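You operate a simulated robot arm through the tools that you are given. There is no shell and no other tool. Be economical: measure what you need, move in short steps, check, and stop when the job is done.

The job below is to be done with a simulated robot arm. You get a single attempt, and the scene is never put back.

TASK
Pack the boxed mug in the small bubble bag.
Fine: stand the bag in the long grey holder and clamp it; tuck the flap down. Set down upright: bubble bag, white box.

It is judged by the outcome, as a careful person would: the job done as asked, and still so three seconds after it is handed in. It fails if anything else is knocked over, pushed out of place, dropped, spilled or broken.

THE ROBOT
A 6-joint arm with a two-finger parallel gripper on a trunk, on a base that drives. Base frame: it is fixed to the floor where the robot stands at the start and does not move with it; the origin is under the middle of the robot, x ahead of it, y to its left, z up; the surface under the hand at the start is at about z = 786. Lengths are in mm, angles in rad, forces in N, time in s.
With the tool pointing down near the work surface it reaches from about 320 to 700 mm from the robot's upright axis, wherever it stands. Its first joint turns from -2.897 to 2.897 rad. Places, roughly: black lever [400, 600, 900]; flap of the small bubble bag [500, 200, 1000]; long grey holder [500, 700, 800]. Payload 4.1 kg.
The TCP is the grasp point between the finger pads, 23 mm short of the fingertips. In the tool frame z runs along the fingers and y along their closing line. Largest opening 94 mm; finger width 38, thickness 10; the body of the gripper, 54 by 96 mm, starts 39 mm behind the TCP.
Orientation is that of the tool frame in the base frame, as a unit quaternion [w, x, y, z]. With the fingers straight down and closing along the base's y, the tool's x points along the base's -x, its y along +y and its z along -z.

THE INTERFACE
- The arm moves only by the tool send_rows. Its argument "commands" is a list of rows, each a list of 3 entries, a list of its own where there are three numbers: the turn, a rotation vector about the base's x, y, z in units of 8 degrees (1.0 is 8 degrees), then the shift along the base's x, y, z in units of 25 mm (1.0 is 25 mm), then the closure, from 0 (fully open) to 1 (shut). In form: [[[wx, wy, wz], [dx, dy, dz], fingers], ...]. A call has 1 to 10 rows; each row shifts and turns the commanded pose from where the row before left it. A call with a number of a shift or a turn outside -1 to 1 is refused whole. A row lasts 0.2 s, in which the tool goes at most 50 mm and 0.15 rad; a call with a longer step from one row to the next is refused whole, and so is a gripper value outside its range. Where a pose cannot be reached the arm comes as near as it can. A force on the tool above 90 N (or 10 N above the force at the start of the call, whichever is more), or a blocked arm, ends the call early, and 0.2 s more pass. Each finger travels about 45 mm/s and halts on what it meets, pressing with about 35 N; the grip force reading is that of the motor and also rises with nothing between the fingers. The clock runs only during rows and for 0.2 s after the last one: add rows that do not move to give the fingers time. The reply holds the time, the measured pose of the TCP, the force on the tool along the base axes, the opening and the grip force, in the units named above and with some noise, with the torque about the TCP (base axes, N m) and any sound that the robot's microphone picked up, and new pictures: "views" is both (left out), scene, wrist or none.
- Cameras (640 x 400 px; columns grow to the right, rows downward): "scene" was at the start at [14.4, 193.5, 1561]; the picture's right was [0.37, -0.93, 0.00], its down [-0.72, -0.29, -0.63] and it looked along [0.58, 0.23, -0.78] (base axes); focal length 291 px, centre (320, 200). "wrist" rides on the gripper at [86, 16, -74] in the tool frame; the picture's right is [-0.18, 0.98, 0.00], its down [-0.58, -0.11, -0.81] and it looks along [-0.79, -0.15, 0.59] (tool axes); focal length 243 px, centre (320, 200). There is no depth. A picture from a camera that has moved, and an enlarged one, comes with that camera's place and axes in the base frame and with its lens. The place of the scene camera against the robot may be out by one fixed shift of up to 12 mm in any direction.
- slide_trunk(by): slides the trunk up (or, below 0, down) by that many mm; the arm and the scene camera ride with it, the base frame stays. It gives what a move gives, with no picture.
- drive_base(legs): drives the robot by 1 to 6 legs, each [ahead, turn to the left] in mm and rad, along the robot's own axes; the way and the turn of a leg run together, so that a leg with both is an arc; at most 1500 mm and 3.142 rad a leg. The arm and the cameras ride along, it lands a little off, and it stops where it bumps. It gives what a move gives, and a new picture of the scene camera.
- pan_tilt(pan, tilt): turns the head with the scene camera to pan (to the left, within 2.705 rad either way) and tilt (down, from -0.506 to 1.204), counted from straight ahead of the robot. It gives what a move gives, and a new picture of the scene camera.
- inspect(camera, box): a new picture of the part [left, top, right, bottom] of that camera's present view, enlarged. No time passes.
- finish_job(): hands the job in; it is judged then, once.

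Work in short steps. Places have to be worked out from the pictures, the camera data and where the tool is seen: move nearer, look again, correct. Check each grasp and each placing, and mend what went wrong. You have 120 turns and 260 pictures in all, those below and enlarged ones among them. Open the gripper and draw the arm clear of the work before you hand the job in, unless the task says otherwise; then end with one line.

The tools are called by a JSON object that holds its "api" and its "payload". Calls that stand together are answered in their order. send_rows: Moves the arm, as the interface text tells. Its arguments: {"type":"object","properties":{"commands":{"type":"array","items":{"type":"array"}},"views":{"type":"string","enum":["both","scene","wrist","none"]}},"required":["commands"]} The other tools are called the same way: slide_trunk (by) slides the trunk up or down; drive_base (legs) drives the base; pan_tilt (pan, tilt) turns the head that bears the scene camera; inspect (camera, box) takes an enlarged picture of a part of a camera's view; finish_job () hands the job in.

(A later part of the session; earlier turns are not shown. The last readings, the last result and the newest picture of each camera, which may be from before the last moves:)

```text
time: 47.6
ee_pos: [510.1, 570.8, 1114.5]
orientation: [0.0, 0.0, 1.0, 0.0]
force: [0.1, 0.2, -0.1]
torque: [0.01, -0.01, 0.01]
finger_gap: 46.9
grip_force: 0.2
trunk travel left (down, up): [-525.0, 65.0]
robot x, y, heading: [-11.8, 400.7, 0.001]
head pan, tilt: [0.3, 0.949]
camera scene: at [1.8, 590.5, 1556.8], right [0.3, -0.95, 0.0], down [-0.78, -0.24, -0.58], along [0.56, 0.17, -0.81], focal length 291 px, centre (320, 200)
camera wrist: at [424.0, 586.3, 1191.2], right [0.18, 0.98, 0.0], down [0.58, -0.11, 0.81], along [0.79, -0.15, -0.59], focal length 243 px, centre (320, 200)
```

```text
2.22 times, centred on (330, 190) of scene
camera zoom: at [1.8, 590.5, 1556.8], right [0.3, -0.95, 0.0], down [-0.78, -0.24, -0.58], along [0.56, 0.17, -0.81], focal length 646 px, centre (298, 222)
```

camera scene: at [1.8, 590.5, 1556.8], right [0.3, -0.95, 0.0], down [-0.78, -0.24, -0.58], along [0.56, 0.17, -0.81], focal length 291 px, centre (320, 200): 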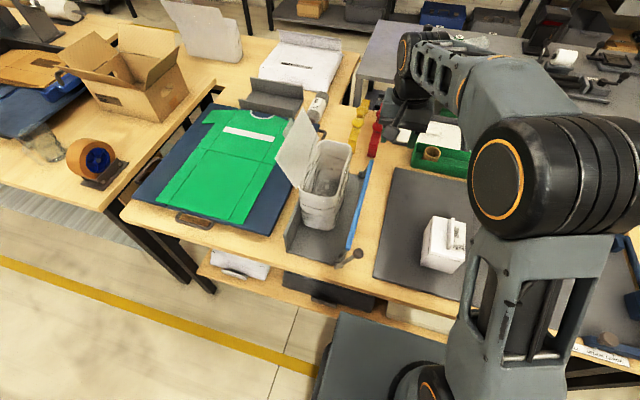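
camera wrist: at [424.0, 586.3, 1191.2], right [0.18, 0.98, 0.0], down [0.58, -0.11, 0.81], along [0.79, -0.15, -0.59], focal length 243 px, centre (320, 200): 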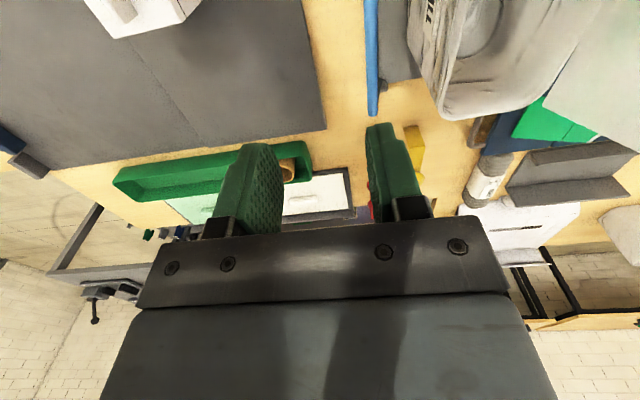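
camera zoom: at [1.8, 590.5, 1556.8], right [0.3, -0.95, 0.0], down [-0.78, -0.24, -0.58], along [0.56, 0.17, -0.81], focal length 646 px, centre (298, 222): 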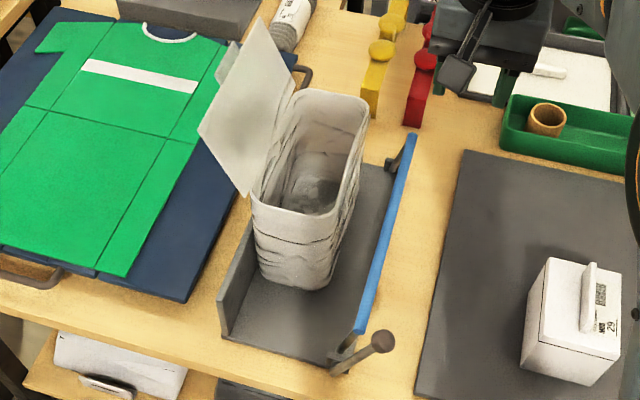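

The bag stands upright against the wall. For the clamp, I move with closed fingers to near the knob, high up, to locate it with the wrist camera.

{"api": "send_rows", "payload": {"commands": [[[0, 0, 0], [-1, 0, 0], 0.8], [[0, 0, 0], [-1, 0, 0], 1], [[0, 0, 0], [-1, 0, 0], 1], [[0, 0, 0], [-1, 0, 0], 1], [[0, 0, 0], [-1, 0, 0], 1], [[0, 0, 0], [-1, 0, -0.5], 1], [[0, 0, 0], [-1, 0, -0.5], 1], [[0, 0, 0], [-1, 0, -0.5], 1], [[0, 0, 0], [0, 0, 0], 1]]}}

{"api": "inspect", "payload": {"camera": "wrist", "box": [200, 0, 440, 150]}}

{"api": "inspect", "payload": {"camera": "scene", "box": [280, 180, 400, 280]}}

```text
time: 49.6
ee_pos: [311.1, 571.8, 1078.2]
orientation: [0.0, -0.001, 1.0, 0.0]
force: [0.5, -0.1, 0.6]
torque: [-0.06, 0.03, -0.02]
finger_gap: 0.0
grip_force: 35.1
trunk travel left (down, up): [-525.0, 65.0]
robot x, y, heading: [-13.3, 402.8, 0.002]
head pan, tilt: [0.3, 0.949]
camera scene: at [1.7, 590.8, 1556.8], right [0.3, -0.95, 0.0], down [-0.78, -0.24, -0.58], along [0.56, 0.17, -0.81], focal length 291 px, centre (320, 200)
camera wrist: at [224.9, 586.1, 1154.6], right [0.18, 0.98, 0.0], down [0.58, -0.11, 0.81], along [0.79, -0.15, -0.59], focal length 243 px, centre (320, 200)
```

scene: 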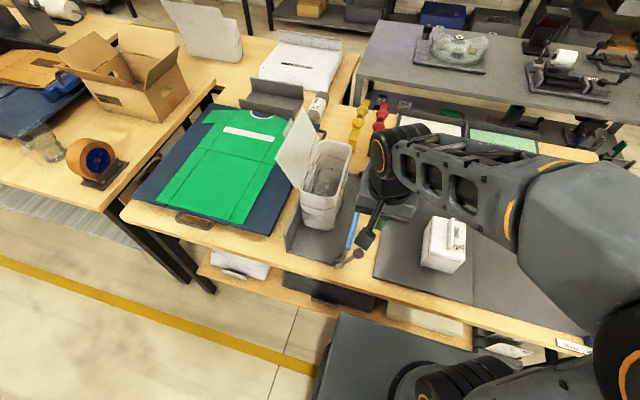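
wrist: 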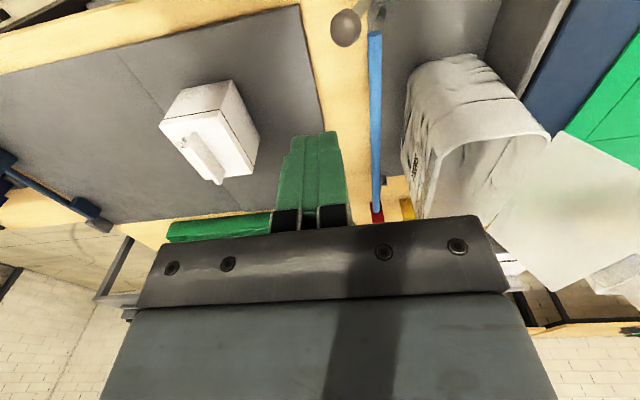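

```text
2.67 times, centred on (320, 75) of wrist
camera zoom: at [224.9, 586.1, 1154.6], right [0.18, 0.98, 0.0], down [0.58, -0.11, 0.81], along [0.79, -0.15, -0.59], focal length 647 px, centre (320, 533)
```

zoom: 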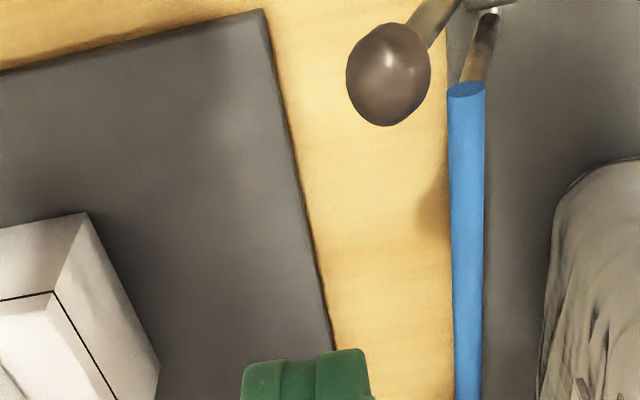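

```text
4.00 times, centred on (340, 230) of scene
camera zoom: at [1.7, 590.8, 1556.8], right [0.3, -0.95, 0.0], down [-0.78, -0.24, -0.58], along [0.56, 0.17, -0.81], focal length 1163 px, centre (240, 80)
```

zoom: 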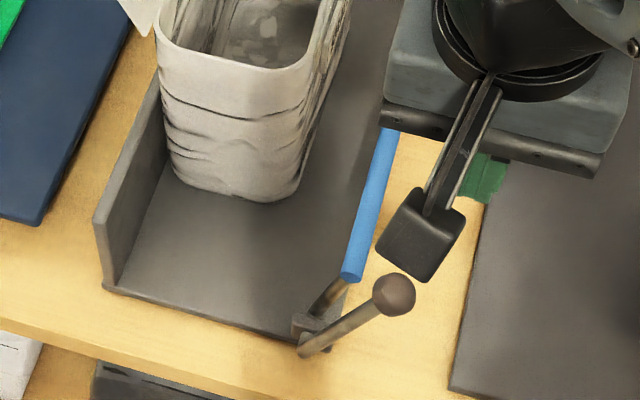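

Two-camera triangulation puts the knob at about (302, 592, 925), with uncertain height. I go down on its −y side for a closer parallax view.

{"api": "send_rows", "payload": {"commands": [[[0, 0, 0], [0, -0.6, -0.6], 1], [[0, 0, 0], [0, -0.6, -0.6], 1], [[0, 0, 0], [0, 0, -0.9], 1], [[0, 0, 0], [0, 0, -0.9], 1], [[0, 0, 0], [0, 0, -0.9], 1], [[0, 0, 0], [0, 0, -0.8], 1], [[0, 0, 0], [0, 0, 0], 1]], "views": "both"}}

{"api": "inspect", "payload": {"camera": "scene", "box": [280, 180, 400, 280]}}

```text
time: 51.2
ee_pos: [311.4, 541.7, 960.9]
orientation: [0.001, -0.001, 1.0, -0.001]
force: [0.1, 0.7, -0.1]
torque: [-0.01, 0.0, 0.03]
finger_gap: 0.0
grip_force: 34.9
trunk travel left (down, up): [-525.0, 65.0]
robot x, y, heading: [-12.7, 404.5, -0.002]
head pan, tilt: [0.3, 0.949]
camera scene: at [1.9, 590.8, 1556.8], right [0.3, -0.95, 0.0], down [-0.78, -0.24, -0.58], along [0.56, 0.17, -0.81], focal length 291 px, centre (320, 200)
camera wrist: at [224.9, 557.1, 1037.3], right [0.18, 0.98, 0.0], down [0.58, -0.11, 0.81], along [0.79, -0.15, -0.59], focal length 243 px, centre (320, 200)
```

scene: 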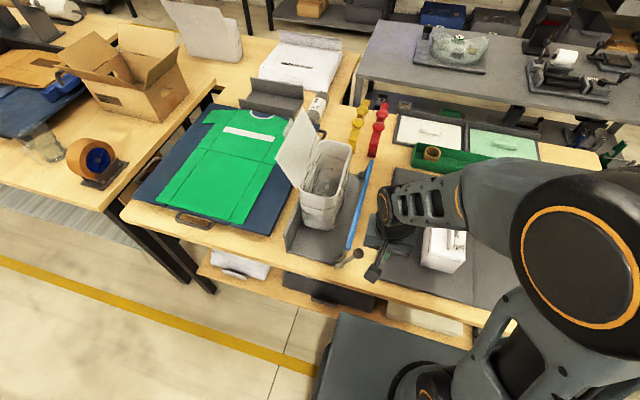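
wrist: 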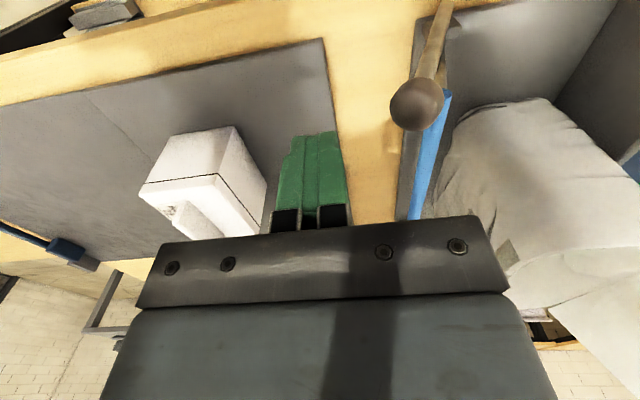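

```text
4.00 times, centred on (340, 230) of scene
camera zoom: at [1.9, 590.8, 1556.8], right [0.3, -0.95, 0.0], down [-0.78, -0.24, -0.58], along [0.56, 0.17, -0.81], focal length 1163 px, centre (240, 80)
```

zoom: 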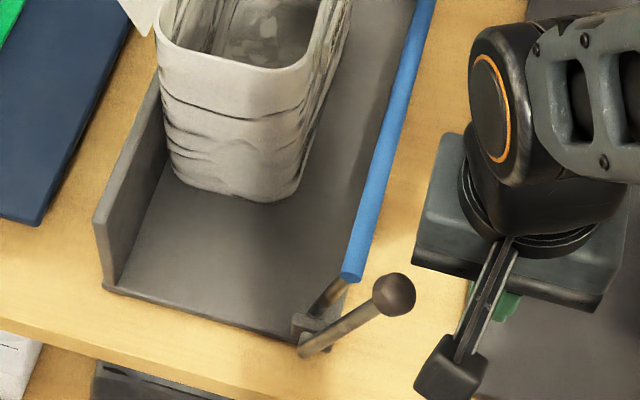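

Refined: the knob is at (304, 593, 924) with radius ≈ 15. I drop to z 930 at x 298, just short of it on the −y side, then push toward +y in small steps while watching the force.

{"api": "send_rows", "payload": {"commands": [[[0, 0, 0], [-0.52, 0, -0.6], 1], [[0, 0, 0], [0, 0, -0.64], 1], [[0, 0, 0], [0, 0.6, 0], 1], [[0, 0, 0], [0, 0.3, 0], 1], [[0, 0, 0], [0, 0, 0], 1]], "views": "none"}}

{"api": "send_rows", "payload": {"commands": [[[0, 0, 0], [0, 0.3, 0], 1], [[0, 0, 0], [0, 0.3, 0], 1], [[0, 0, 0], [0, 0.3, 0], 1], [[0, 0, 0], [0, 0, 0], 1]], "views": "both"}}

{"api": "inspect", "payload": {"camera": "scene", "box": [280, 180, 400, 280]}}

```text
time: 52.5
ee_pos: [297.2, 563.3, 932.2]
orientation: [0.0, -0.001, 1.0, 0.0]
force: [-0.1, -0.4, 0.4]
torque: [-0.01, -0.01, -0.04]
finger_gap: 0.0
grip_force: 35.1
trunk travel left (down, up): [-525.0, 65.0]
robot x, y, heading: [-12.3, 404.4, -0.001]
head pan, tilt: [0.3, 0.949]
```

```text
time: 53.5
ee_pos: [297.9, 582.7, 934.2]
orientation: [0.005, -0.002, 1.0, 0.003]
force: [3.3, -29.4, 75.2]
torque: [0.92, -0.48, -0.25]
finger_gap: 0.0
grip_force: 35.1
trunk travel left (down, up): [-525.0, 65.0]
robot x, y, heading: [-10.7, 403.4, -0.003]
head pan, tilt: [0.3, 0.949]
camera scene: at [-1.2, 584.3, 1558.5], right [0.3, -0.96, 0.0], down [-0.78, -0.24, -0.58], along [0.56, 0.18, -0.81], focal length 291 px, centre (320, 200)
camera wrist: at [211.1, 598.4, 1009.5], right [0.18, 0.98, 0.01], down [0.58, -0.11, 0.81], along [0.8, -0.14, -0.59], focal length 243 px, centre (320, 200)
```

scene: 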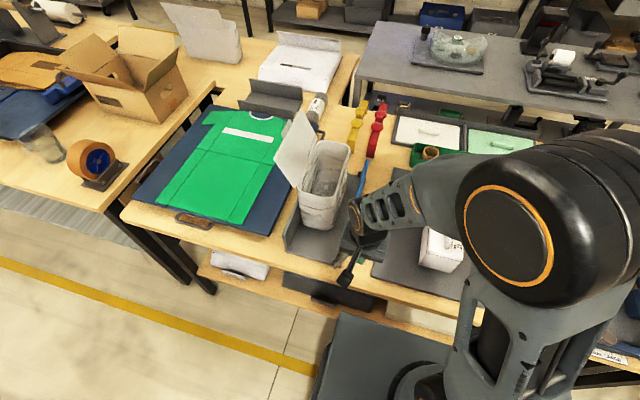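
wrist: 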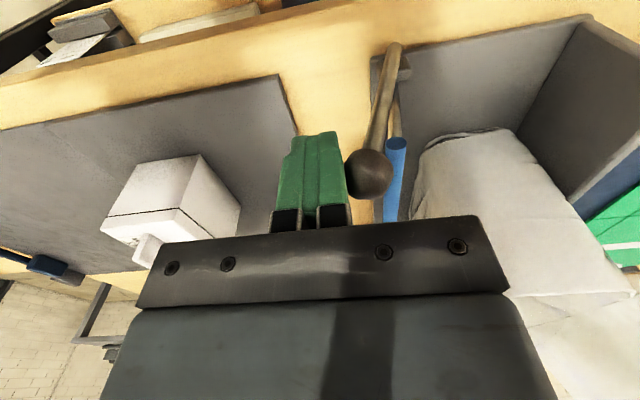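

```text
4.00 times, centred on (340, 230) of scene
camera zoom: at [-1.2, 584.3, 1558.5], right [0.3, -0.96, 0.0], down [-0.78, -0.24, -0.58], along [0.56, 0.18, -0.81], focal length 1163 px, centre (240, 80)
```

zoom: 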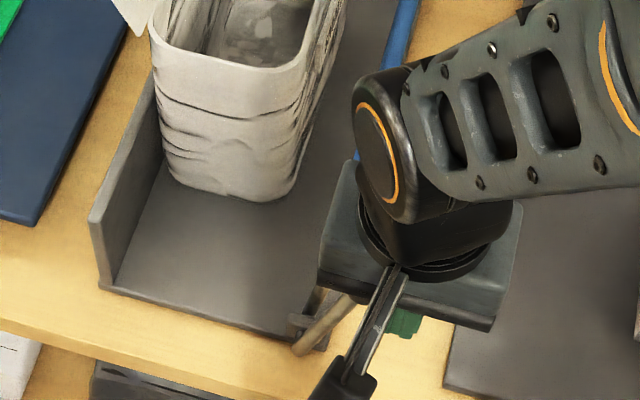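

The knob has moved about 14 mm, but high pad friction lifts the tool because the ball's surface rises as it swings. I follow the arc by raising the tool while pushing.

{"api": "send_rows", "payload": {"commands": [[[0, 0, 0], [0, 0, 0.2], 1], [[0, 0, 0], [0, 0.2, 0.12], 1], [[0, 0, 0], [0, 0.3, 0.1], 1], [[0, 0, 0], [0, 0, 0], 1]], "views": "none"}}

```text
time: 54.5
ee_pos: [297.5, 598.5, 939.4]
orientation: [-0.002, -0.001, 1.0, 0.0]
force: [0.0, -0.6, -0.3]
torque: [-0.01, 0.01, 0.03]
finger_gap: 0.0
grip_force: 35.5
trunk travel left (down, up): [-525.0, 65.0]
robot x, y, heading: [-11.0, 407.0, 0.005]
head pan, tilt: [0.3, 0.949]
```

The force fell to zero, so I look at whether the lever swung over.

{"api": "send_rows", "payload": {"commands": [[[0, 0, 0], [0, 0, 0], 1]], "views": "both"}}

{"api": "inspect", "payload": {"camera": "scene", "box": [280, 180, 400, 280]}}

```text
time: 54.9
ee_pos: [297.1, 598.3, 939.2]
orientation: [0.0, -0.001, 1.0, -0.001]
force: [0.6, 0.5, 0.0]
torque: [-0.01, -0.01, -0.01]
finger_gap: 0.0
grip_force: 35.3
trunk travel left (down, up): [-525.0, 65.0]
robot x, y, heading: [-16.4, 404.9, 0.002]
head pan, tilt: [0.3, 0.949]
camera scene: at [1.7, 590.7, 1556.8], right [0.3, -0.95, 0.0], down [-0.78, -0.24, -0.58], along [0.56, 0.17, -0.81], focal length 291 px, centre (320, 200)
camera wrist: at [210.8, 613.6, 1016.2], right [0.18, 0.98, 0.0], down [0.58, -0.11, 0.81], along [0.79, -0.15, -0.59], focal length 243 px, centre (320, 200)
```

scene: 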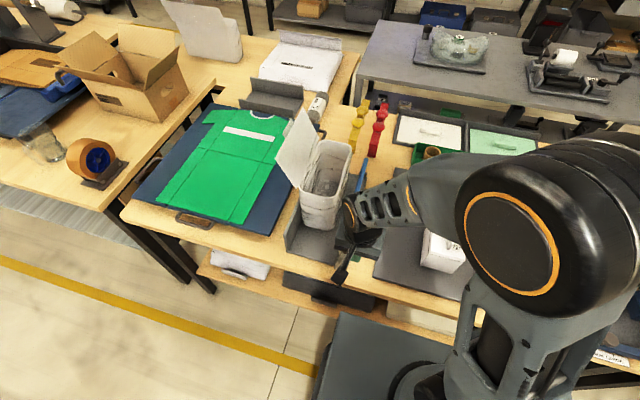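
wrist: 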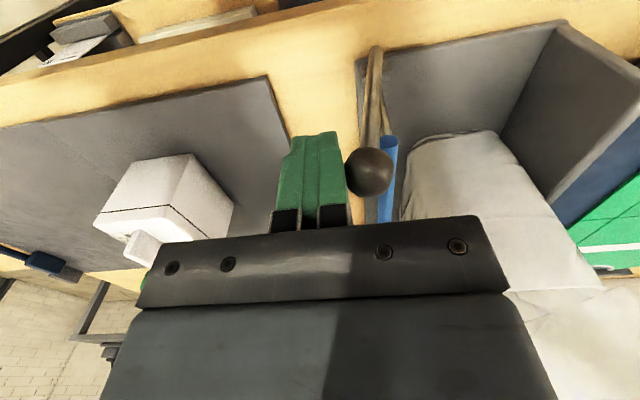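

```text
4.00 times, centred on (340, 230) of scene
camera zoom: at [1.7, 590.7, 1556.8], right [0.3, -0.95, 0.0], down [-0.78, -0.24, -0.58], along [0.56, 0.17, -0.81], focal length 1163 px, centre (240, 80)
```

zoom: 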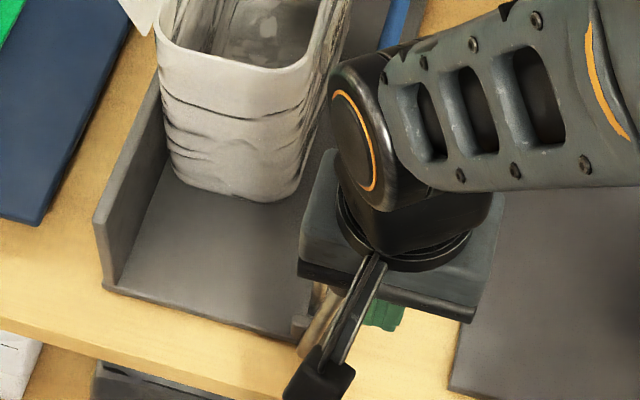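

The lever is following and stays where it is left. I keep pushing with a small rise.

{"api": "send_rows", "payload": {"commands": [[[0, 0, 0], [0, 0.3, 0.07], 1], [[0, 0, 0], [0, 0.3, 0.05], 1], [[0, 0, 0], [0, 0.3, 0.03], 1], [[0, 0, 0], [0, 0, 0], 1]], "views": "wrist"}}

```text
time: 55.9
ee_pos: [297.9, 621.8, 943.6]
orientation: [0.0, 0.0, 1.0, 0.001]
force: [-0.9, 0.0, 0.3]
torque: [0.0, 0.01, 0.01]
finger_gap: 0.0
grip_force: 34.5
trunk travel left (down, up): [-525.0, 65.0]
robot x, y, heading: [-7.4, 405.7, 0.003]
head pan, tilt: [0.3, 0.949]
camera wrist: at [211.2, 636.3, 1019.9], right [0.18, 0.98, 0.0], down [0.58, -0.11, 0.81], along [0.79, -0.15, -0.59], focal length 243 px, centre (320, 200)
```

wrist: 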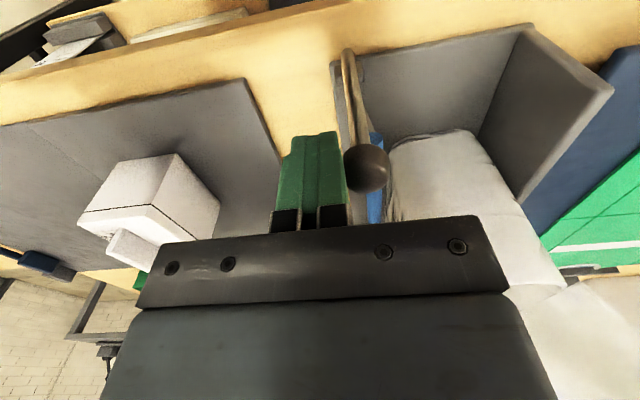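

The bar is closing on the bag, so I continue in small steps.

{"api": "send_rows", "payload": {"commands": [[[0, 0, 0], [0, 0.25, 0], 1], [[0, 0, 0], [0, 0.25, -0.02], 1], [[0, 0, 0], [0, 0.2, -0.02], 1], [[0, 0, 0], [0, 0, 0], 1]], "views": "wrist"}}

{"api": "inspect", "payload": {"camera": "wrist", "box": [270, 0, 510, 220]}}

```text
time: 56.9
ee_pos: [298.4, 637.2, 943.6]
orientation: [0.0, -0.001, 1.0, 0.0]
force: [0.8, 0.2, -1.2]
torque: [0.0, -0.01, -0.02]
finger_gap: 0.0
grip_force: 35.6
trunk travel left (down, up): [-525.0, 65.0]
robot x, y, heading: [-7.7, 407.6, 0.004]
head pan, tilt: [0.3, 0.949]
camera wrist: at [211.8, 653.3, 1019.2], right [0.18, 0.98, 0.0], down [0.58, -0.11, 0.81], along [0.79, -0.15, -0.59], focal length 243 px, centre (320, 200)
```

wrist: 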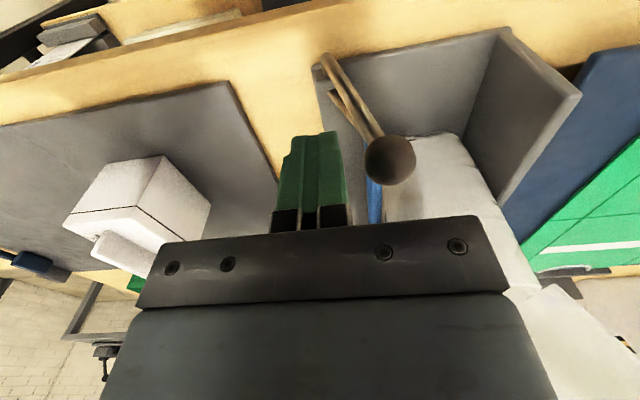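

```text
1.82 times, centred on (390, 110) of wrist
camera zoom: at [211.8, 653.3, 1019.2], right [0.18, 0.98, 0.0], down [0.58, -0.11, 0.81], along [0.79, -0.15, -0.59], focal length 441 px, centre (193, 364)
```

zoom: 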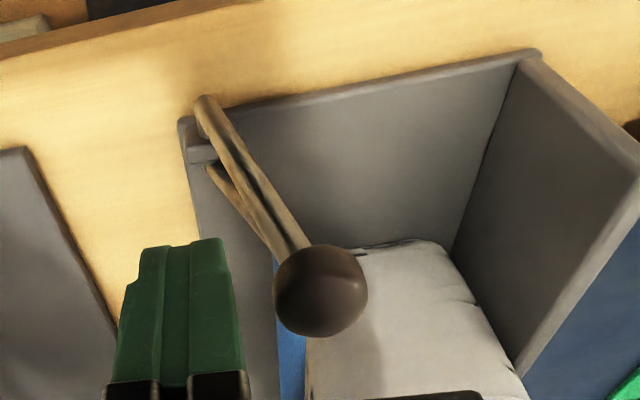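

The lever went over-centre and fell on toward the bag, with the knob now at y ≈ 672. I push on gently to make sure it is seated.

{"api": "send_rows", "payload": {"commands": [[[0, 0, 0], [0, 0.25, -0.1], 1], [[0, 0, 0], [0, 0.16, -0.1], 1], [[0, 0, 0], [0, 0.1, 0], 1], [[0, 0, 0], [0, 0, 0], 1]], "views": "wrist"}}

```text
time: 57.9
ee_pos: [298.8, 648.4, 938.8]
orientation: [0.0, 0.0, 1.0, 0.0]
force: [1.0, -8.7, 5.4]
torque: [0.05, 0.0, -0.07]
finger_gap: 0.0
grip_force: 35.1
trunk travel left (down, up): [-525.0, 65.0]
robot x, y, heading: [-13.4, 406.5, -0.001]
head pan, tilt: [0.3, 0.949]
camera wrist: at [211.7, 665.0, 1014.1], right [0.18, 0.98, 0.0], down [0.58, -0.11, 0.81], along [0.79, -0.15, -0.59], focal length 243 px, centre (320, 200)
```

wrist: 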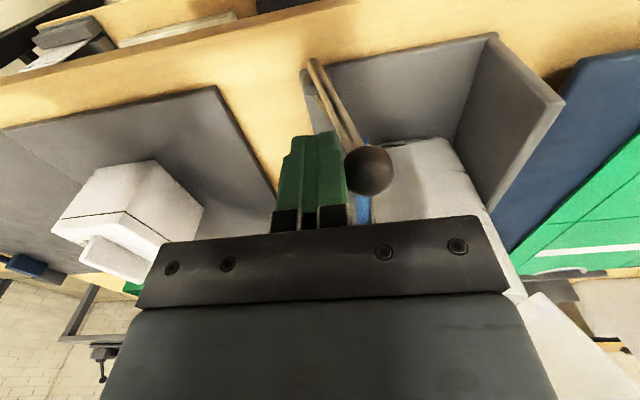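

Contact at 9 N. I press a few millimetres more in case there is a latch.

{"api": "send_rows", "payload": {"commands": [[[0, 0, 0], [0, 0.12, 0], 1], [[0, 0, 0], [0, 0.12, -0.05], 1], [[0, 0, 0], [0, 0, 0], 1]], "views": "none"}}

```text
time: 58.6
ee_pos: [298.2, 651.3, 938.6]
orientation: [0.0, -0.001, 1.0, 0.001]
force: [7.8, -49.3, 23.9]
torque: [0.24, -0.16, -0.4]
finger_gap: 0.2
grip_force: 35.0
trunk travel left (down, up): [-525.0, 65.0]
robot x, y, heading: [-7.9, 401.3, -0.004]
head pan, tilt: [0.3, 0.949]
```

It is firmly stopped at 49 N. I back off and check that the bar stays on the bag.

{"api": "send_rows", "payload": {"commands": [[[0, 0, 0], [0, -0.5, 0], 1], [[0, 0, 0], [0, -1, 0], 1], [[0, 0, 0], [0, -1, 0], 1], [[0, 0, 0], [0, -0.8, 0.8], 1], [[0, 0, 0], [0, 0, 1], 1], [[0, 0, 0], [0.6, -0.8, 1], 0.6], [[0, 0, 0], [0.6, -1, 1], 0.3], [[0, 0, 0], [0.6, -1, 0.5], 0.3], [[0, 0, 0], [0.6, -1, 0.5], 0.3], [[0, 0, 0], [0.6, -1, 0], 0.3]], "views": "scene"}}

{"api": "inspect", "payload": {"camera": "scene", "box": [260, 100, 400, 280]}}

```text
time: 60.9
ee_pos: [372.5, 453.6, 1058.2]
orientation: [0.0, -0.001, 1.0, 0.001]
force: [-0.2, -0.4, -0.5]
torque: [-0.02, 0.0, 0.02]
finger_gap: 65.7
grip_force: 0.1
trunk travel left (down, up): [-525.0, 65.0]
robot x, y, heading: [-15.0, 406.9, -0.002]
head pan, tilt: [0.3, 0.949]
camera scene: at [2.0, 590.2, 1556.8], right [0.3, -0.95, 0.0], down [-0.78, -0.24, -0.58], along [0.56, 0.17, -0.81], focal length 291 px, centre (320, 200)
```

scene: 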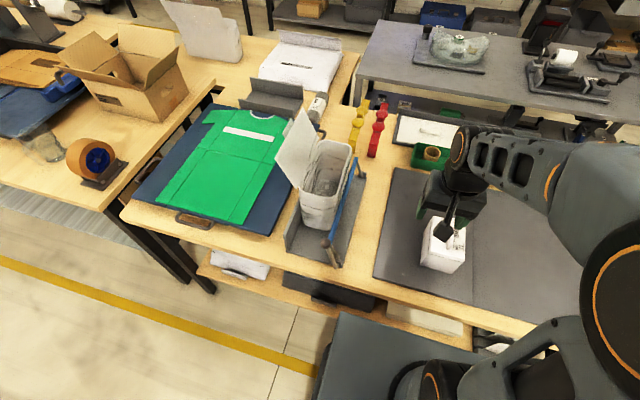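

```text
2.22 times, centred on (330, 190) of scene
camera zoom: at [2.0, 590.2, 1556.8], right [0.3, -0.95, 0.0], down [-0.78, -0.24, -0.58], along [0.56, 0.17, -0.81], focal length 646 px, centre (298, 222)
```

zoom: 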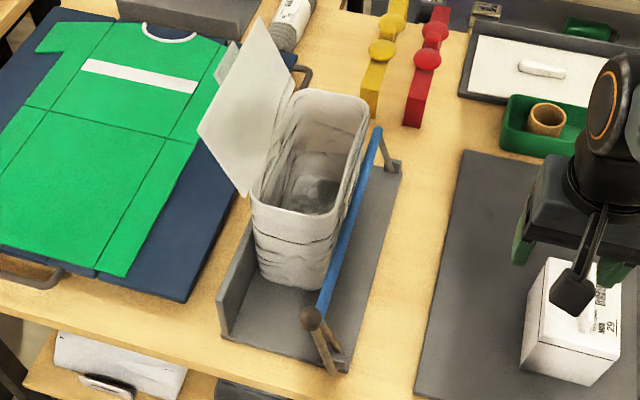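

The bar lies on the bag and stays there. Next is the box: I move over it and measure the fin with the wrist camera.

{"api": "send_rows", "payload": {"commands": [[[0, 0, 0], [0, -0.8, 1], 0.3], [[0, 0, 0], [0, -0.8, 0.6], 0.3], [[0, 0, 0], [0, -0.8, 0], 0.3], [[0, 0, 0], [0, 0, 0], 0.3]], "views": "wrist"}}

{"api": "inspect", "payload": {"camera": "wrist", "box": [220, 0, 460, 150]}}

{"api": "send_rows", "payload": {"commands": [[[0, 0, 0], [0, 1, 0], 0.3], [[0, 0, 0], [0, 0, 0], 0.3]], "views": "none"}}

{"api": "inspect", "payload": {"camera": "wrist", "box": [220, 0, 460, 150]}}

```text
time: 61.9
ee_pos: [373.8, 393.7, 1097.1]
orientation: [-0.001, 0.0, 1.0, 0.0]
force: [-0.1, 0.0, -1.0]
torque: [-0.03, 0.04, 0.03]
finger_gap: 65.6
grip_force: 0.0
trunk travel left (down, up): [-525.0, 65.0]
robot x, y, heading: [-8.3, 405.8, 0.002]
head pan, tilt: [0.3, 0.949]
camera wrist: at [286.9, 408.9, 1173.5], right [0.18, 0.98, 0.0], down [0.58, -0.11, 0.81], along [0.79, -0.15, -0.59], focal length 243 px, centre (320, 200)
```

wrist: 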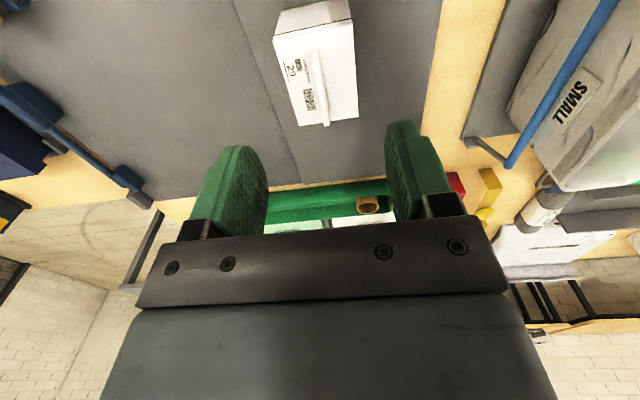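

```text
2.67 times, centred on (340, 75) of wrist
camera zoom: at [286.9, 408.9, 1173.5], right [0.18, 0.98, 0.0], down [0.58, -0.11, 0.81], along [0.79, -0.15, -0.59], focal length 647 px, centre (267, 533)
```

zoom: 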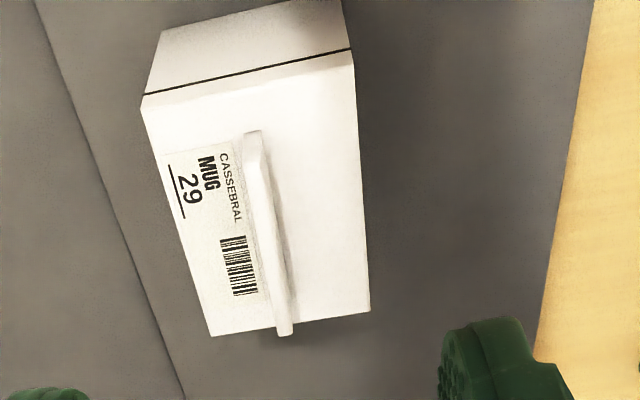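

```text
time: 62.5
ee_pos: [373.8, 421.1, 1096.1]
orientation: [0.0, -0.001, 1.0, 0.001]
force: [-0.5, -0.6, -0.3]
torque: [0.01, 0.0, 0.0]
finger_gap: 65.4
grip_force: 0.1
trunk travel left (down, up): [-525.0, 65.0]
robot x, y, heading: [-7.6, 403.0, 0.001]
head pan, tilt: [0.3, 0.949]
```

```text
2.67 times, centred on (340, 75) of wrist
camera zoom: at [287.2, 435.0, 1172.8], right [0.18, 0.98, 0.0], down [0.58, -0.11, 0.81], along [0.79, -0.15, -0.59], focal length 647 px, centre (267, 533)
```

zoom: 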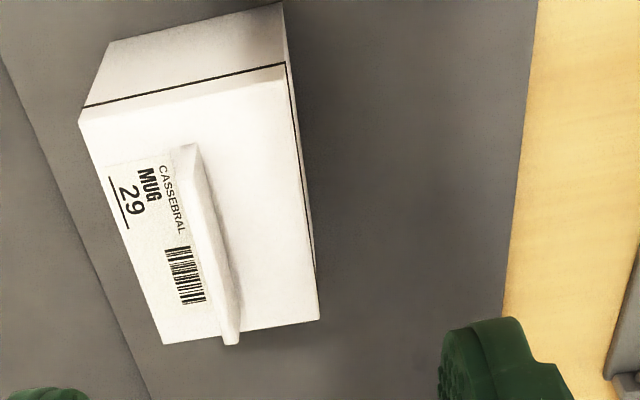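

The fin runs from about (392, 383) to (482, 380) with its top at z ≈ 906. The box top is at z ≈ 877 and spans x 381–498, y 340–424. I zoom in on the fin to get its true shape and length.

{"api": "inspect", "payload": {"camera": "wrist", "box": [240, 0, 360, 135]}}

{"api": "inspect", "payload": {"camera": "scene", "box": [400, 200, 480, 280]}}

```text
2.96 times, centred on (300, 68) of wrist
camera zoom: at [287.2, 435.0, 1172.8], right [0.18, 0.98, 0.0], down [0.58, -0.11, 0.81], along [0.79, -0.15, -0.59], focal length 719 px, centre (379, 593)
```

zoom: 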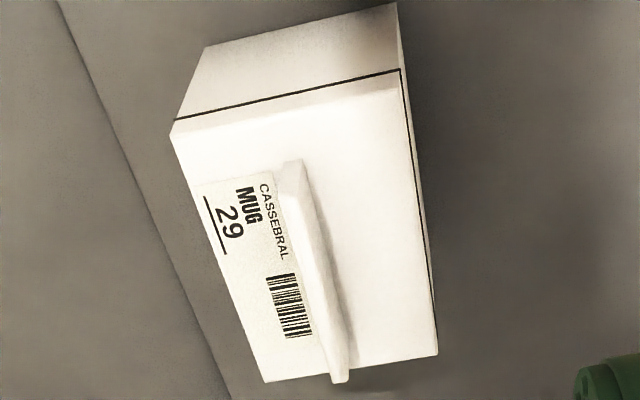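

```text
5.00 times, centred on (440, 240) of scene
camera zoom: at [1.8, 590.6, 1556.8], right [0.3, -0.95, 0.0], down [-0.78, -0.24, -0.58], along [0.56, 0.17, -0.81], focal length 1454 px, centre (-280, 0)
```

zoom: 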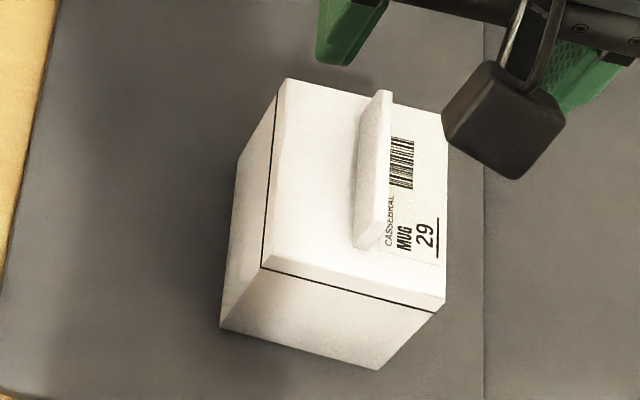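

The fin is a plate about 83 mm long (x ≈ 399–483). Gripping across its thickness would put the 96 mm gripper body onto the bag's rim. I'll turn the tool 90° and grip the fin by its two ends, so the body's 54 mm side fits inside the bag with the camera toward −y, away from the flap.

{"api": "send_rows", "payload": {"commands": [[[0, 0, 1], [0.26, -0.15, 0], 0.2], [[0, 0, 1], [0.26, -0.15, 0], 0], [[0, 0, 1], [0.26, -0.15, 0], 0], [[0, 0, 1], [0.26, -0.15, 0], 0], [[0, 0, 1], [0.26, -0.15, 0], 0], [[0, 0, 1], [0.26, -0.15, 0], 0], [[0, 0, 1], [0.26, -0.15, 0], 0], [[0, 0, 1], [0.26, -0.15, 0], 0], [[0, 0, 1], [0.26, -0.15, 0], 0], [[0, 0, 1], [0.26, -0.15, 0], 0]], "views": "none"}}

{"api": "send_rows", "payload": {"commands": [[[0, 0, 0.65], [0, 0, -0.6], 0], [[0, 0, 0.6], [0, 0, -0.8], 0], [[0, 0, 0], [0, 0, -0.8], 0], [[0, 0, 0], [0, 0, -0.8], 0], [[0, 0, 0], [0, 0, 0], 0]], "views": "both"}}

{"api": "inspect", "payload": {"camera": "wrist", "box": [200, 0, 500, 240]}}

```text
time: 64.7
ee_pos: [436.7, 382.5, 1097.0]
orientation: [-0.001, -0.644, 0.765, 0.0]
force: [-0.2, -0.8, 0.0]
torque: [0.0, -0.03, 0.0]
finger_gap: 93.9
grip_force: 0.0
trunk travel left (down, up): [-525.0, 65.0]
robot x, y, heading: [-10.4, 404.3, 0.002]
head pan, tilt: [0.3, 0.949]
```

```text
time: 65.8
ee_pos: [437.6, 380.7, 1022.0]
orientation: [0.0, 0.708, -0.706, 0.0]
force: [-0.2, 0.4, -0.2]
torque: [0.03, 0.01, 0.0]
finger_gap: 94.0
grip_force: 0.1
trunk travel left (down, up): [-525.0, 65.0]
robot x, y, heading: [-12.2, 406.4, 0.002]
head pan, tilt: [0.3, 0.949]
camera scene: at [1.9, 590.4, 1556.8], right [0.3, -0.95, 0.0], down [-0.78, -0.24, -0.58], along [0.56, 0.17, -0.81], focal length 291 px, centre (320, 200)
camera wrist: at [421.3, 294.0, 1097.8], right [-0.98, 0.18, 0.0], down [0.11, 0.58, 0.81], along [0.15, 0.79, -0.59], focal length 243 px, centre (320, 200)
```

scene: 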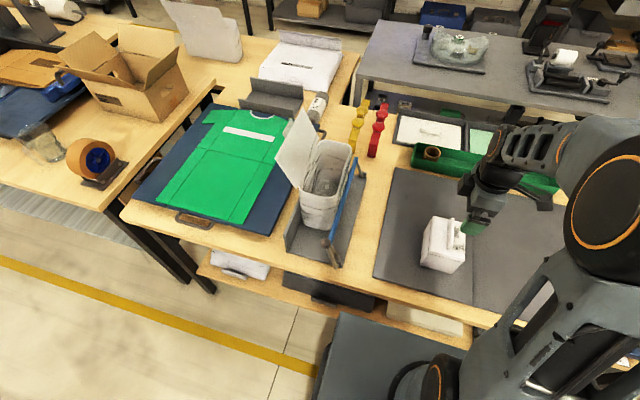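
wrist: 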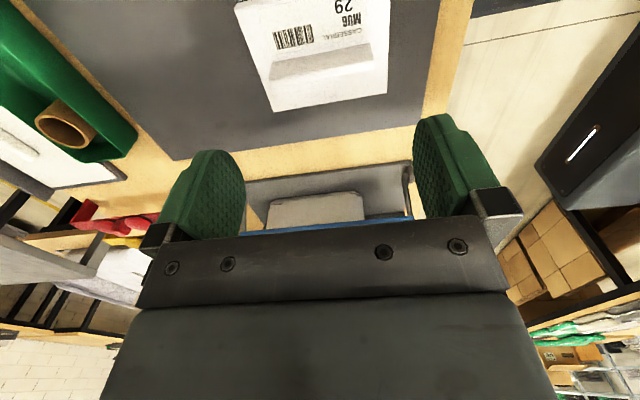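

```text
1.67 times, centred on (350, 120) of wrist
camera zoom: at [421.3, 294.0, 1097.8], right [-0.98, 0.18, 0.0], down [0.11, 0.58, 0.81], along [0.15, 0.79, -0.59], focal length 404 px, centre (270, 333)
```

zoom: 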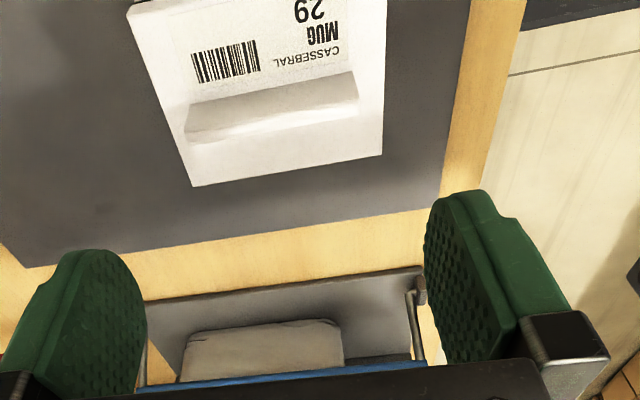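

The fin spans x 398–481 at y 383, about 82 mm long and centred at 439.5, so there's ~6 mm of clearance each side. I descend in stages.

{"api": "send_rows", "payload": {"commands": [[[0, 0, 0], [0.08, 0.1, -0.8], 0], [[0, 0, 0], [0, 0, -0.8], 0], [[0, 0, 0], [0, 0, -0.8], 0], [[0, 0, 0], [0, 0, -0.8], 0], [[0, 0, 0], [0, 0, -0.5], 0], [[0, 0, 0], [0, 0, -0.3], 0], [[0, 0, 0], [0, 0, 0], 0]], "views": "wrist"}}

{"api": "inspect", "payload": {"camera": "scene", "box": [400, 190, 500, 290]}}

```text
time: 67.5
ee_pos: [441.5, 382.5, 922.3]
orientation: [-0.001, 0.708, -0.706, 0.0]
force: [-0.5, 0.9, 0.5]
torque: [-0.05, 0.0, 0.0]
finger_gap: 94.1
grip_force: 0.0
trunk travel left (down, up): [-525.0, 65.0]
robot x, y, heading: [-9.6, 402.9, -0.003]
head pan, tilt: [0.3, 0.949]
camera wrist: at [425.0, 295.5, 998.5], right [-0.98, 0.18, 0.0], down [0.11, 0.58, 0.81], along [0.15, 0.79, -0.59], focal length 243 px, centre (320, 200)
```

wrist: 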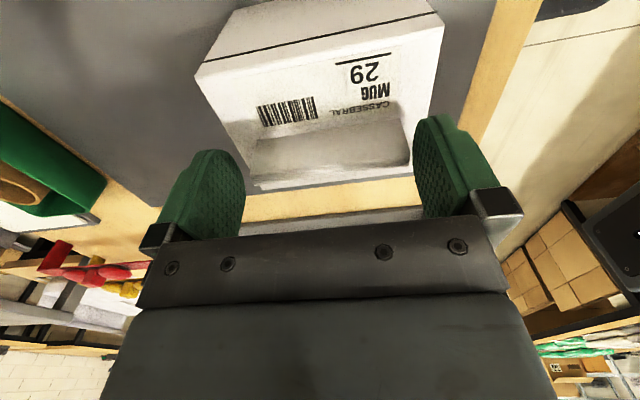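

```text
4.00 times, centred on (450, 240) of scene
camera zoom: at [1.9, 590.4, 1556.8], right [0.3, -0.95, 0.0], down [-0.78, -0.24, -0.58], along [0.56, 0.17, -0.81], focal length 1163 px, centre (-200, 40)
```

zoom: 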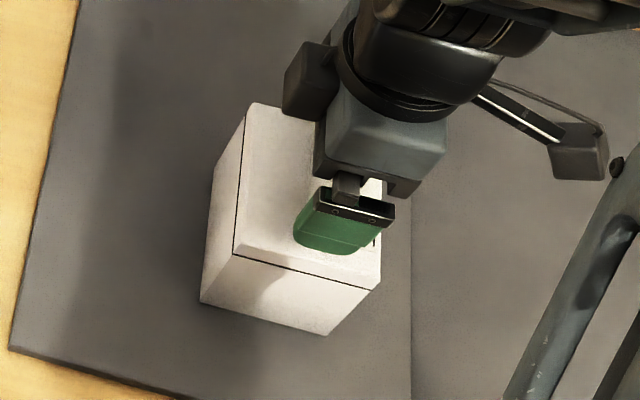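

The fin lies between the fingers and nothing is touching. I go down to z 904 and close.

{"api": "send_rows", "payload": {"commands": [[[0, 0, 0], [-0.06, 0, -0.4], 0], [[0, 0, 0], [0, 0, -0.34], 0], [[0, 0, 0], [0, 0, 0], 0], [[0, 0, 0], [0, 0, 0], 0.1], [[0, 0, 0], [0, 0, 0], 0.2], [[0, 0, 0], [0, 0, 0], 0.3], [[0, 0, 0], [0, 0, 0], 0.3]], "views": "wrist"}}

```text
time: 68.5
ee_pos: [437.9, 382.9, 910.8]
orientation: [-0.002, 0.708, -0.707, 0.003]
force: [-9.2, 0.6, 51.5]
torque: [0.12, 3.16, 0.02]
finger_gap: 85.0
grip_force: 11.4
trunk travel left (down, up): [-525.0, 65.0]
robot x, y, heading: [-13.3, 402.3, -0.001]
head pan, tilt: [0.3, 0.949]
stopped in row 5: the force on the tool passed its limit at 96 N (the readings are from after the stop); the commanded pose is now the measured one
camera wrist: at [421.9, 295.5, 986.6], right [-0.98, 0.18, -0.01], down [0.1, 0.58, 0.81], along [0.15, 0.79, -0.59], focal length 243 px, centre (320, 200)
```

wrist: 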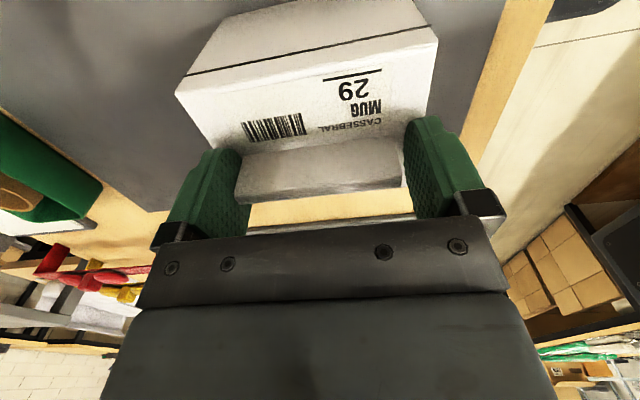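

The fingertips met the box top at about z 887. I raise 4 mm to relieve it before closing.

{"api": "send_rows", "payload": {"commands": [[[0, 0, 0], [0, 0, 0.16], 0.05], [[0, 0, 0], [0.04, 0, 0], 0.05], [[0, 0, 0], [0, 0, 0], 0.05]], "views": "both"}}

{"api": "inspect", "payload": {"camera": "scene", "box": [400, 190, 500, 290]}}

{"api": "inspect", "payload": {"camera": "wrist", "box": [140, 0, 520, 230]}}

```text
time: 69.3
ee_pos: [440.5, 383.4, 910.1]
orientation: [-0.001, 0.708, -0.706, 0.001]
force: [0.6, -0.5, 14.2]
torque: [0.02, 0.68, 0.08]
finger_gap: 89.0
grip_force: 0.1
trunk travel left (down, up): [-525.0, 65.0]
robot x, y, heading: [-14.2, 400.3, 0.005]
head pan, tilt: [0.3, 0.949]
camera scene: at [0.9, 590.3, 1556.6], right [0.3, -0.95, 0.0], down [-0.78, -0.24, -0.58], along [0.56, 0.17, -0.81], focal length 291 px, centre (320, 200)
camera wrist: at [424.4, 295.5, 986.6], right [-0.98, 0.18, 0.0], down [0.1, 0.58, 0.81], along [0.15, 0.79, -0.59], focal length 243 px, centre (320, 200)
```

scene: 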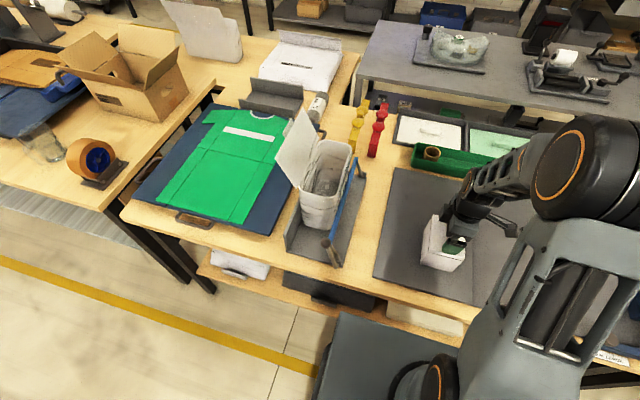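
wrist: 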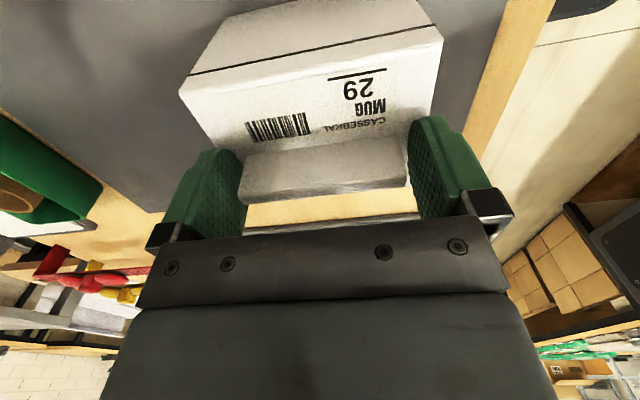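

```text
4.00 times, centred on (450, 240) of scene
camera zoom: at [0.9, 590.3, 1556.6], right [0.3, -0.95, 0.0], down [-0.78, -0.24, -0.58], along [0.56, 0.17, -0.81], focal length 1163 px, centre (-200, 40)
```

zoom: 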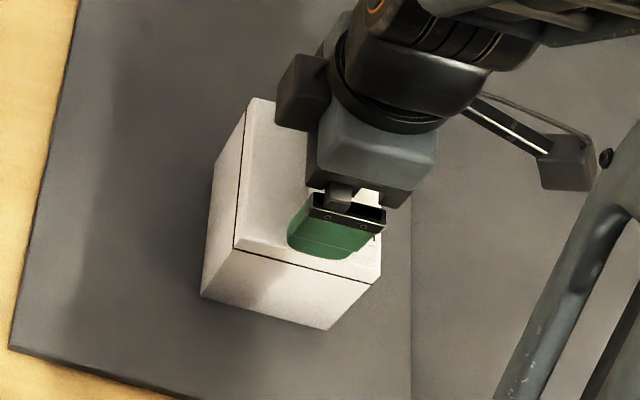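

```text
1.68 times, centred on (330, 115) of wrist
camera zoom: at [424.4, 295.5, 986.6], right [-0.98, 0.18, 0.0], down [0.1, 0.58, 0.81], along [0.15, 0.79, -0.59], focal length 409 px, centre (303, 343)
```

zoom: 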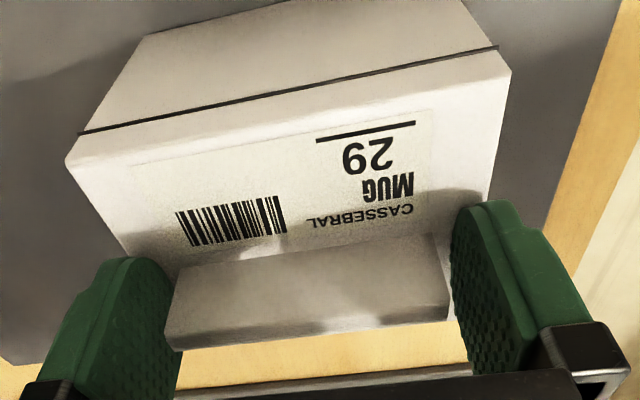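

There's still a slight 14 N contact. I raise 2–3 mm more, then close on the fin ends.

{"api": "send_rows", "payload": {"commands": [[[0, 0, 0], [0, 0, 0.1], 0.05], [[0, 0, 0], [0, 0, 0], 0.1], [[0, 0, 0], [0, 0, 0], 0.2], [[0, 0, 0], [0, 0, 0], 0.3], [[0, 0, 0], [0, 0, 0], 0.4], [[0, 0, 0], [0, 0, 0], 0.4]], "views": "wrist"}}

```text
time: 70.7
ee_pos: [441.8, 382.9, 914.0]
orientation: [-0.001, 0.708, -0.706, 0.002]
force: [0.3, -0.6, -0.1]
torque: [-0.02, -0.02, 0.02]
finger_gap: 79.6
grip_force: 34.7
trunk travel left (down, up): [-525.0, 65.0]
robot x, y, heading: [-10.5, 402.6, 0.005]
head pan, tilt: [0.3, 0.949]
camera wrist: at [424.9, 295.6, 989.5], right [-0.98, 0.18, 0.0], down [0.1, 0.58, 0.81], along [0.15, 0.79, -0.59], focal length 243 px, centre (320, 200)
```

wrist: 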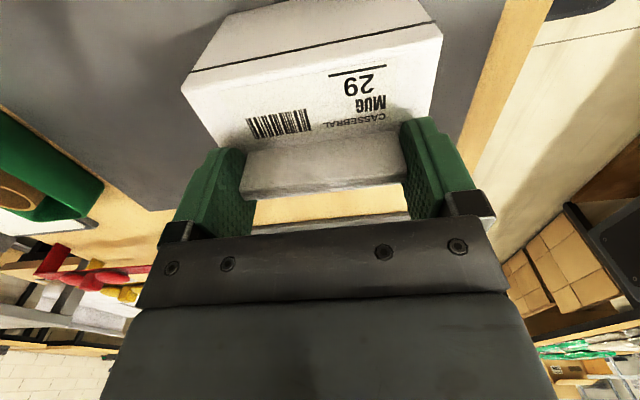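

The fin is gripped with a 79.6 mm gap and 35 N. I lift carefully.

{"api": "send_rows", "payload": {"commands": [[[0, 0, 0], [0, 0, 0.3], 0.6], [[0, 0, 0], [0, 0, 0.5], 0.6], [[0, 0, 0], [0, 0, 0.8], 0.6], [[0, 0, 0], [0, 0, 0.8], 0.6], [[0, 0, 0], [0, 0, 0], 0.6], [[0, 0, 0], [0, 0, 0], 0.6]], "views": "both"}}

{"api": "inspect", "payload": {"camera": "scene", "box": [400, 170, 500, 290]}}

```text
time: 72.1
ee_pos: [442.2, 382.0, 973.0]
orientation: [-0.001, 0.708, -0.707, 0.002]
force: [-0.7, 1.4, -4.0]
torque: [0.04, -0.01, -0.01]
finger_gap: 79.9
grip_force: 35.0
trunk travel left (down, up): [-525.0, 65.0]
robot x, y, heading: [-8.7, 405.6, 0.001]
head pan, tilt: [0.3, 0.949]
camera scene: at [2.0, 590.4, 1556.8], right [0.3, -0.95, 0.0], down [-0.78, -0.24, -0.58], along [0.56, 0.17, -0.81], focal length 291 px, centre (320, 200)
camera wrist: at [425.8, 294.8, 1049.4], right [-0.98, 0.18, 0.0], down [0.11, 0.58, 0.81], along [0.15, 0.79, -0.59], focal length 243 px, centre (320, 200)
```

scene: 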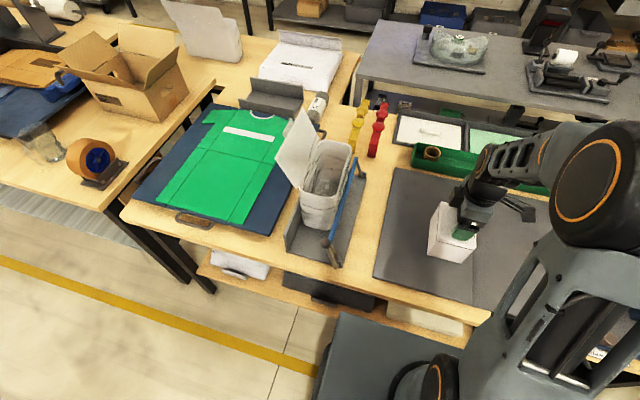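
wrist: 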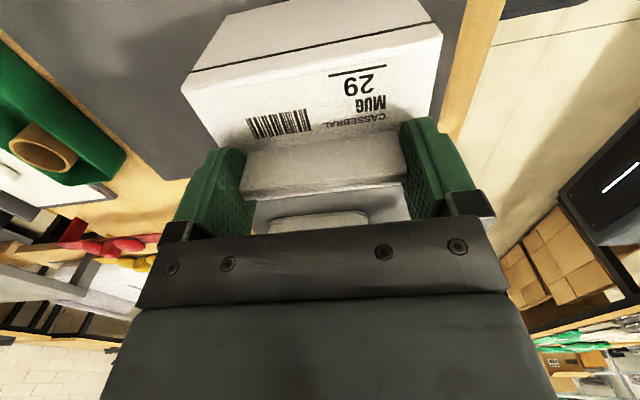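

```text
3.33 times, centred on (450, 230) of scene
camera zoom: at [2.0, 590.4, 1556.8], right [0.3, -0.95, 0.0], down [-0.78, -0.24, -0.58], along [0.56, 0.17, -0.81], focal length 969 px, centre (-113, 100)
```

zoom: 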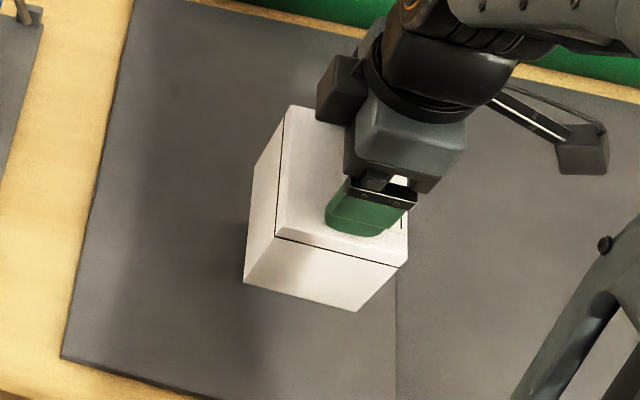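

The box hangs level. Before inserting it I measure the clamped bag's rim from the scene camera.

{"api": "inspect", "payload": {"camera": "scene", "box": [260, 100, 380, 260]}}

{"api": "inspect", "payload": {"camera": "wrist", "box": [220, 140, 420, 240]}}

```text
2.50 times, centred on (320, 180) of scene
camera zoom: at [2.0, 590.4, 1556.8], right [0.3, -0.95, 0.0], down [-0.78, -0.24, -0.58], along [0.56, 0.17, -0.81], focal length 727 px, centre (320, 250)
```

zoom: 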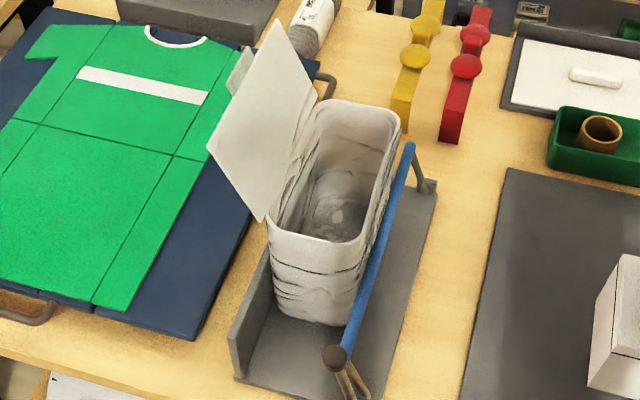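

```text
3.20 times, centred on (320, 190) of wrist
camera zoom: at [425.8, 294.8, 1049.4], right [-0.98, 0.18, 0.0], down [0.11, 0.58, 0.81], along [0.15, 0.79, -0.59], focal length 776 px, centre (320, 232)
```

zoom: 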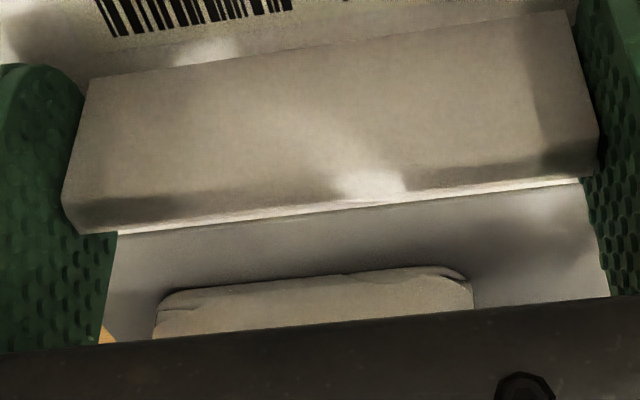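

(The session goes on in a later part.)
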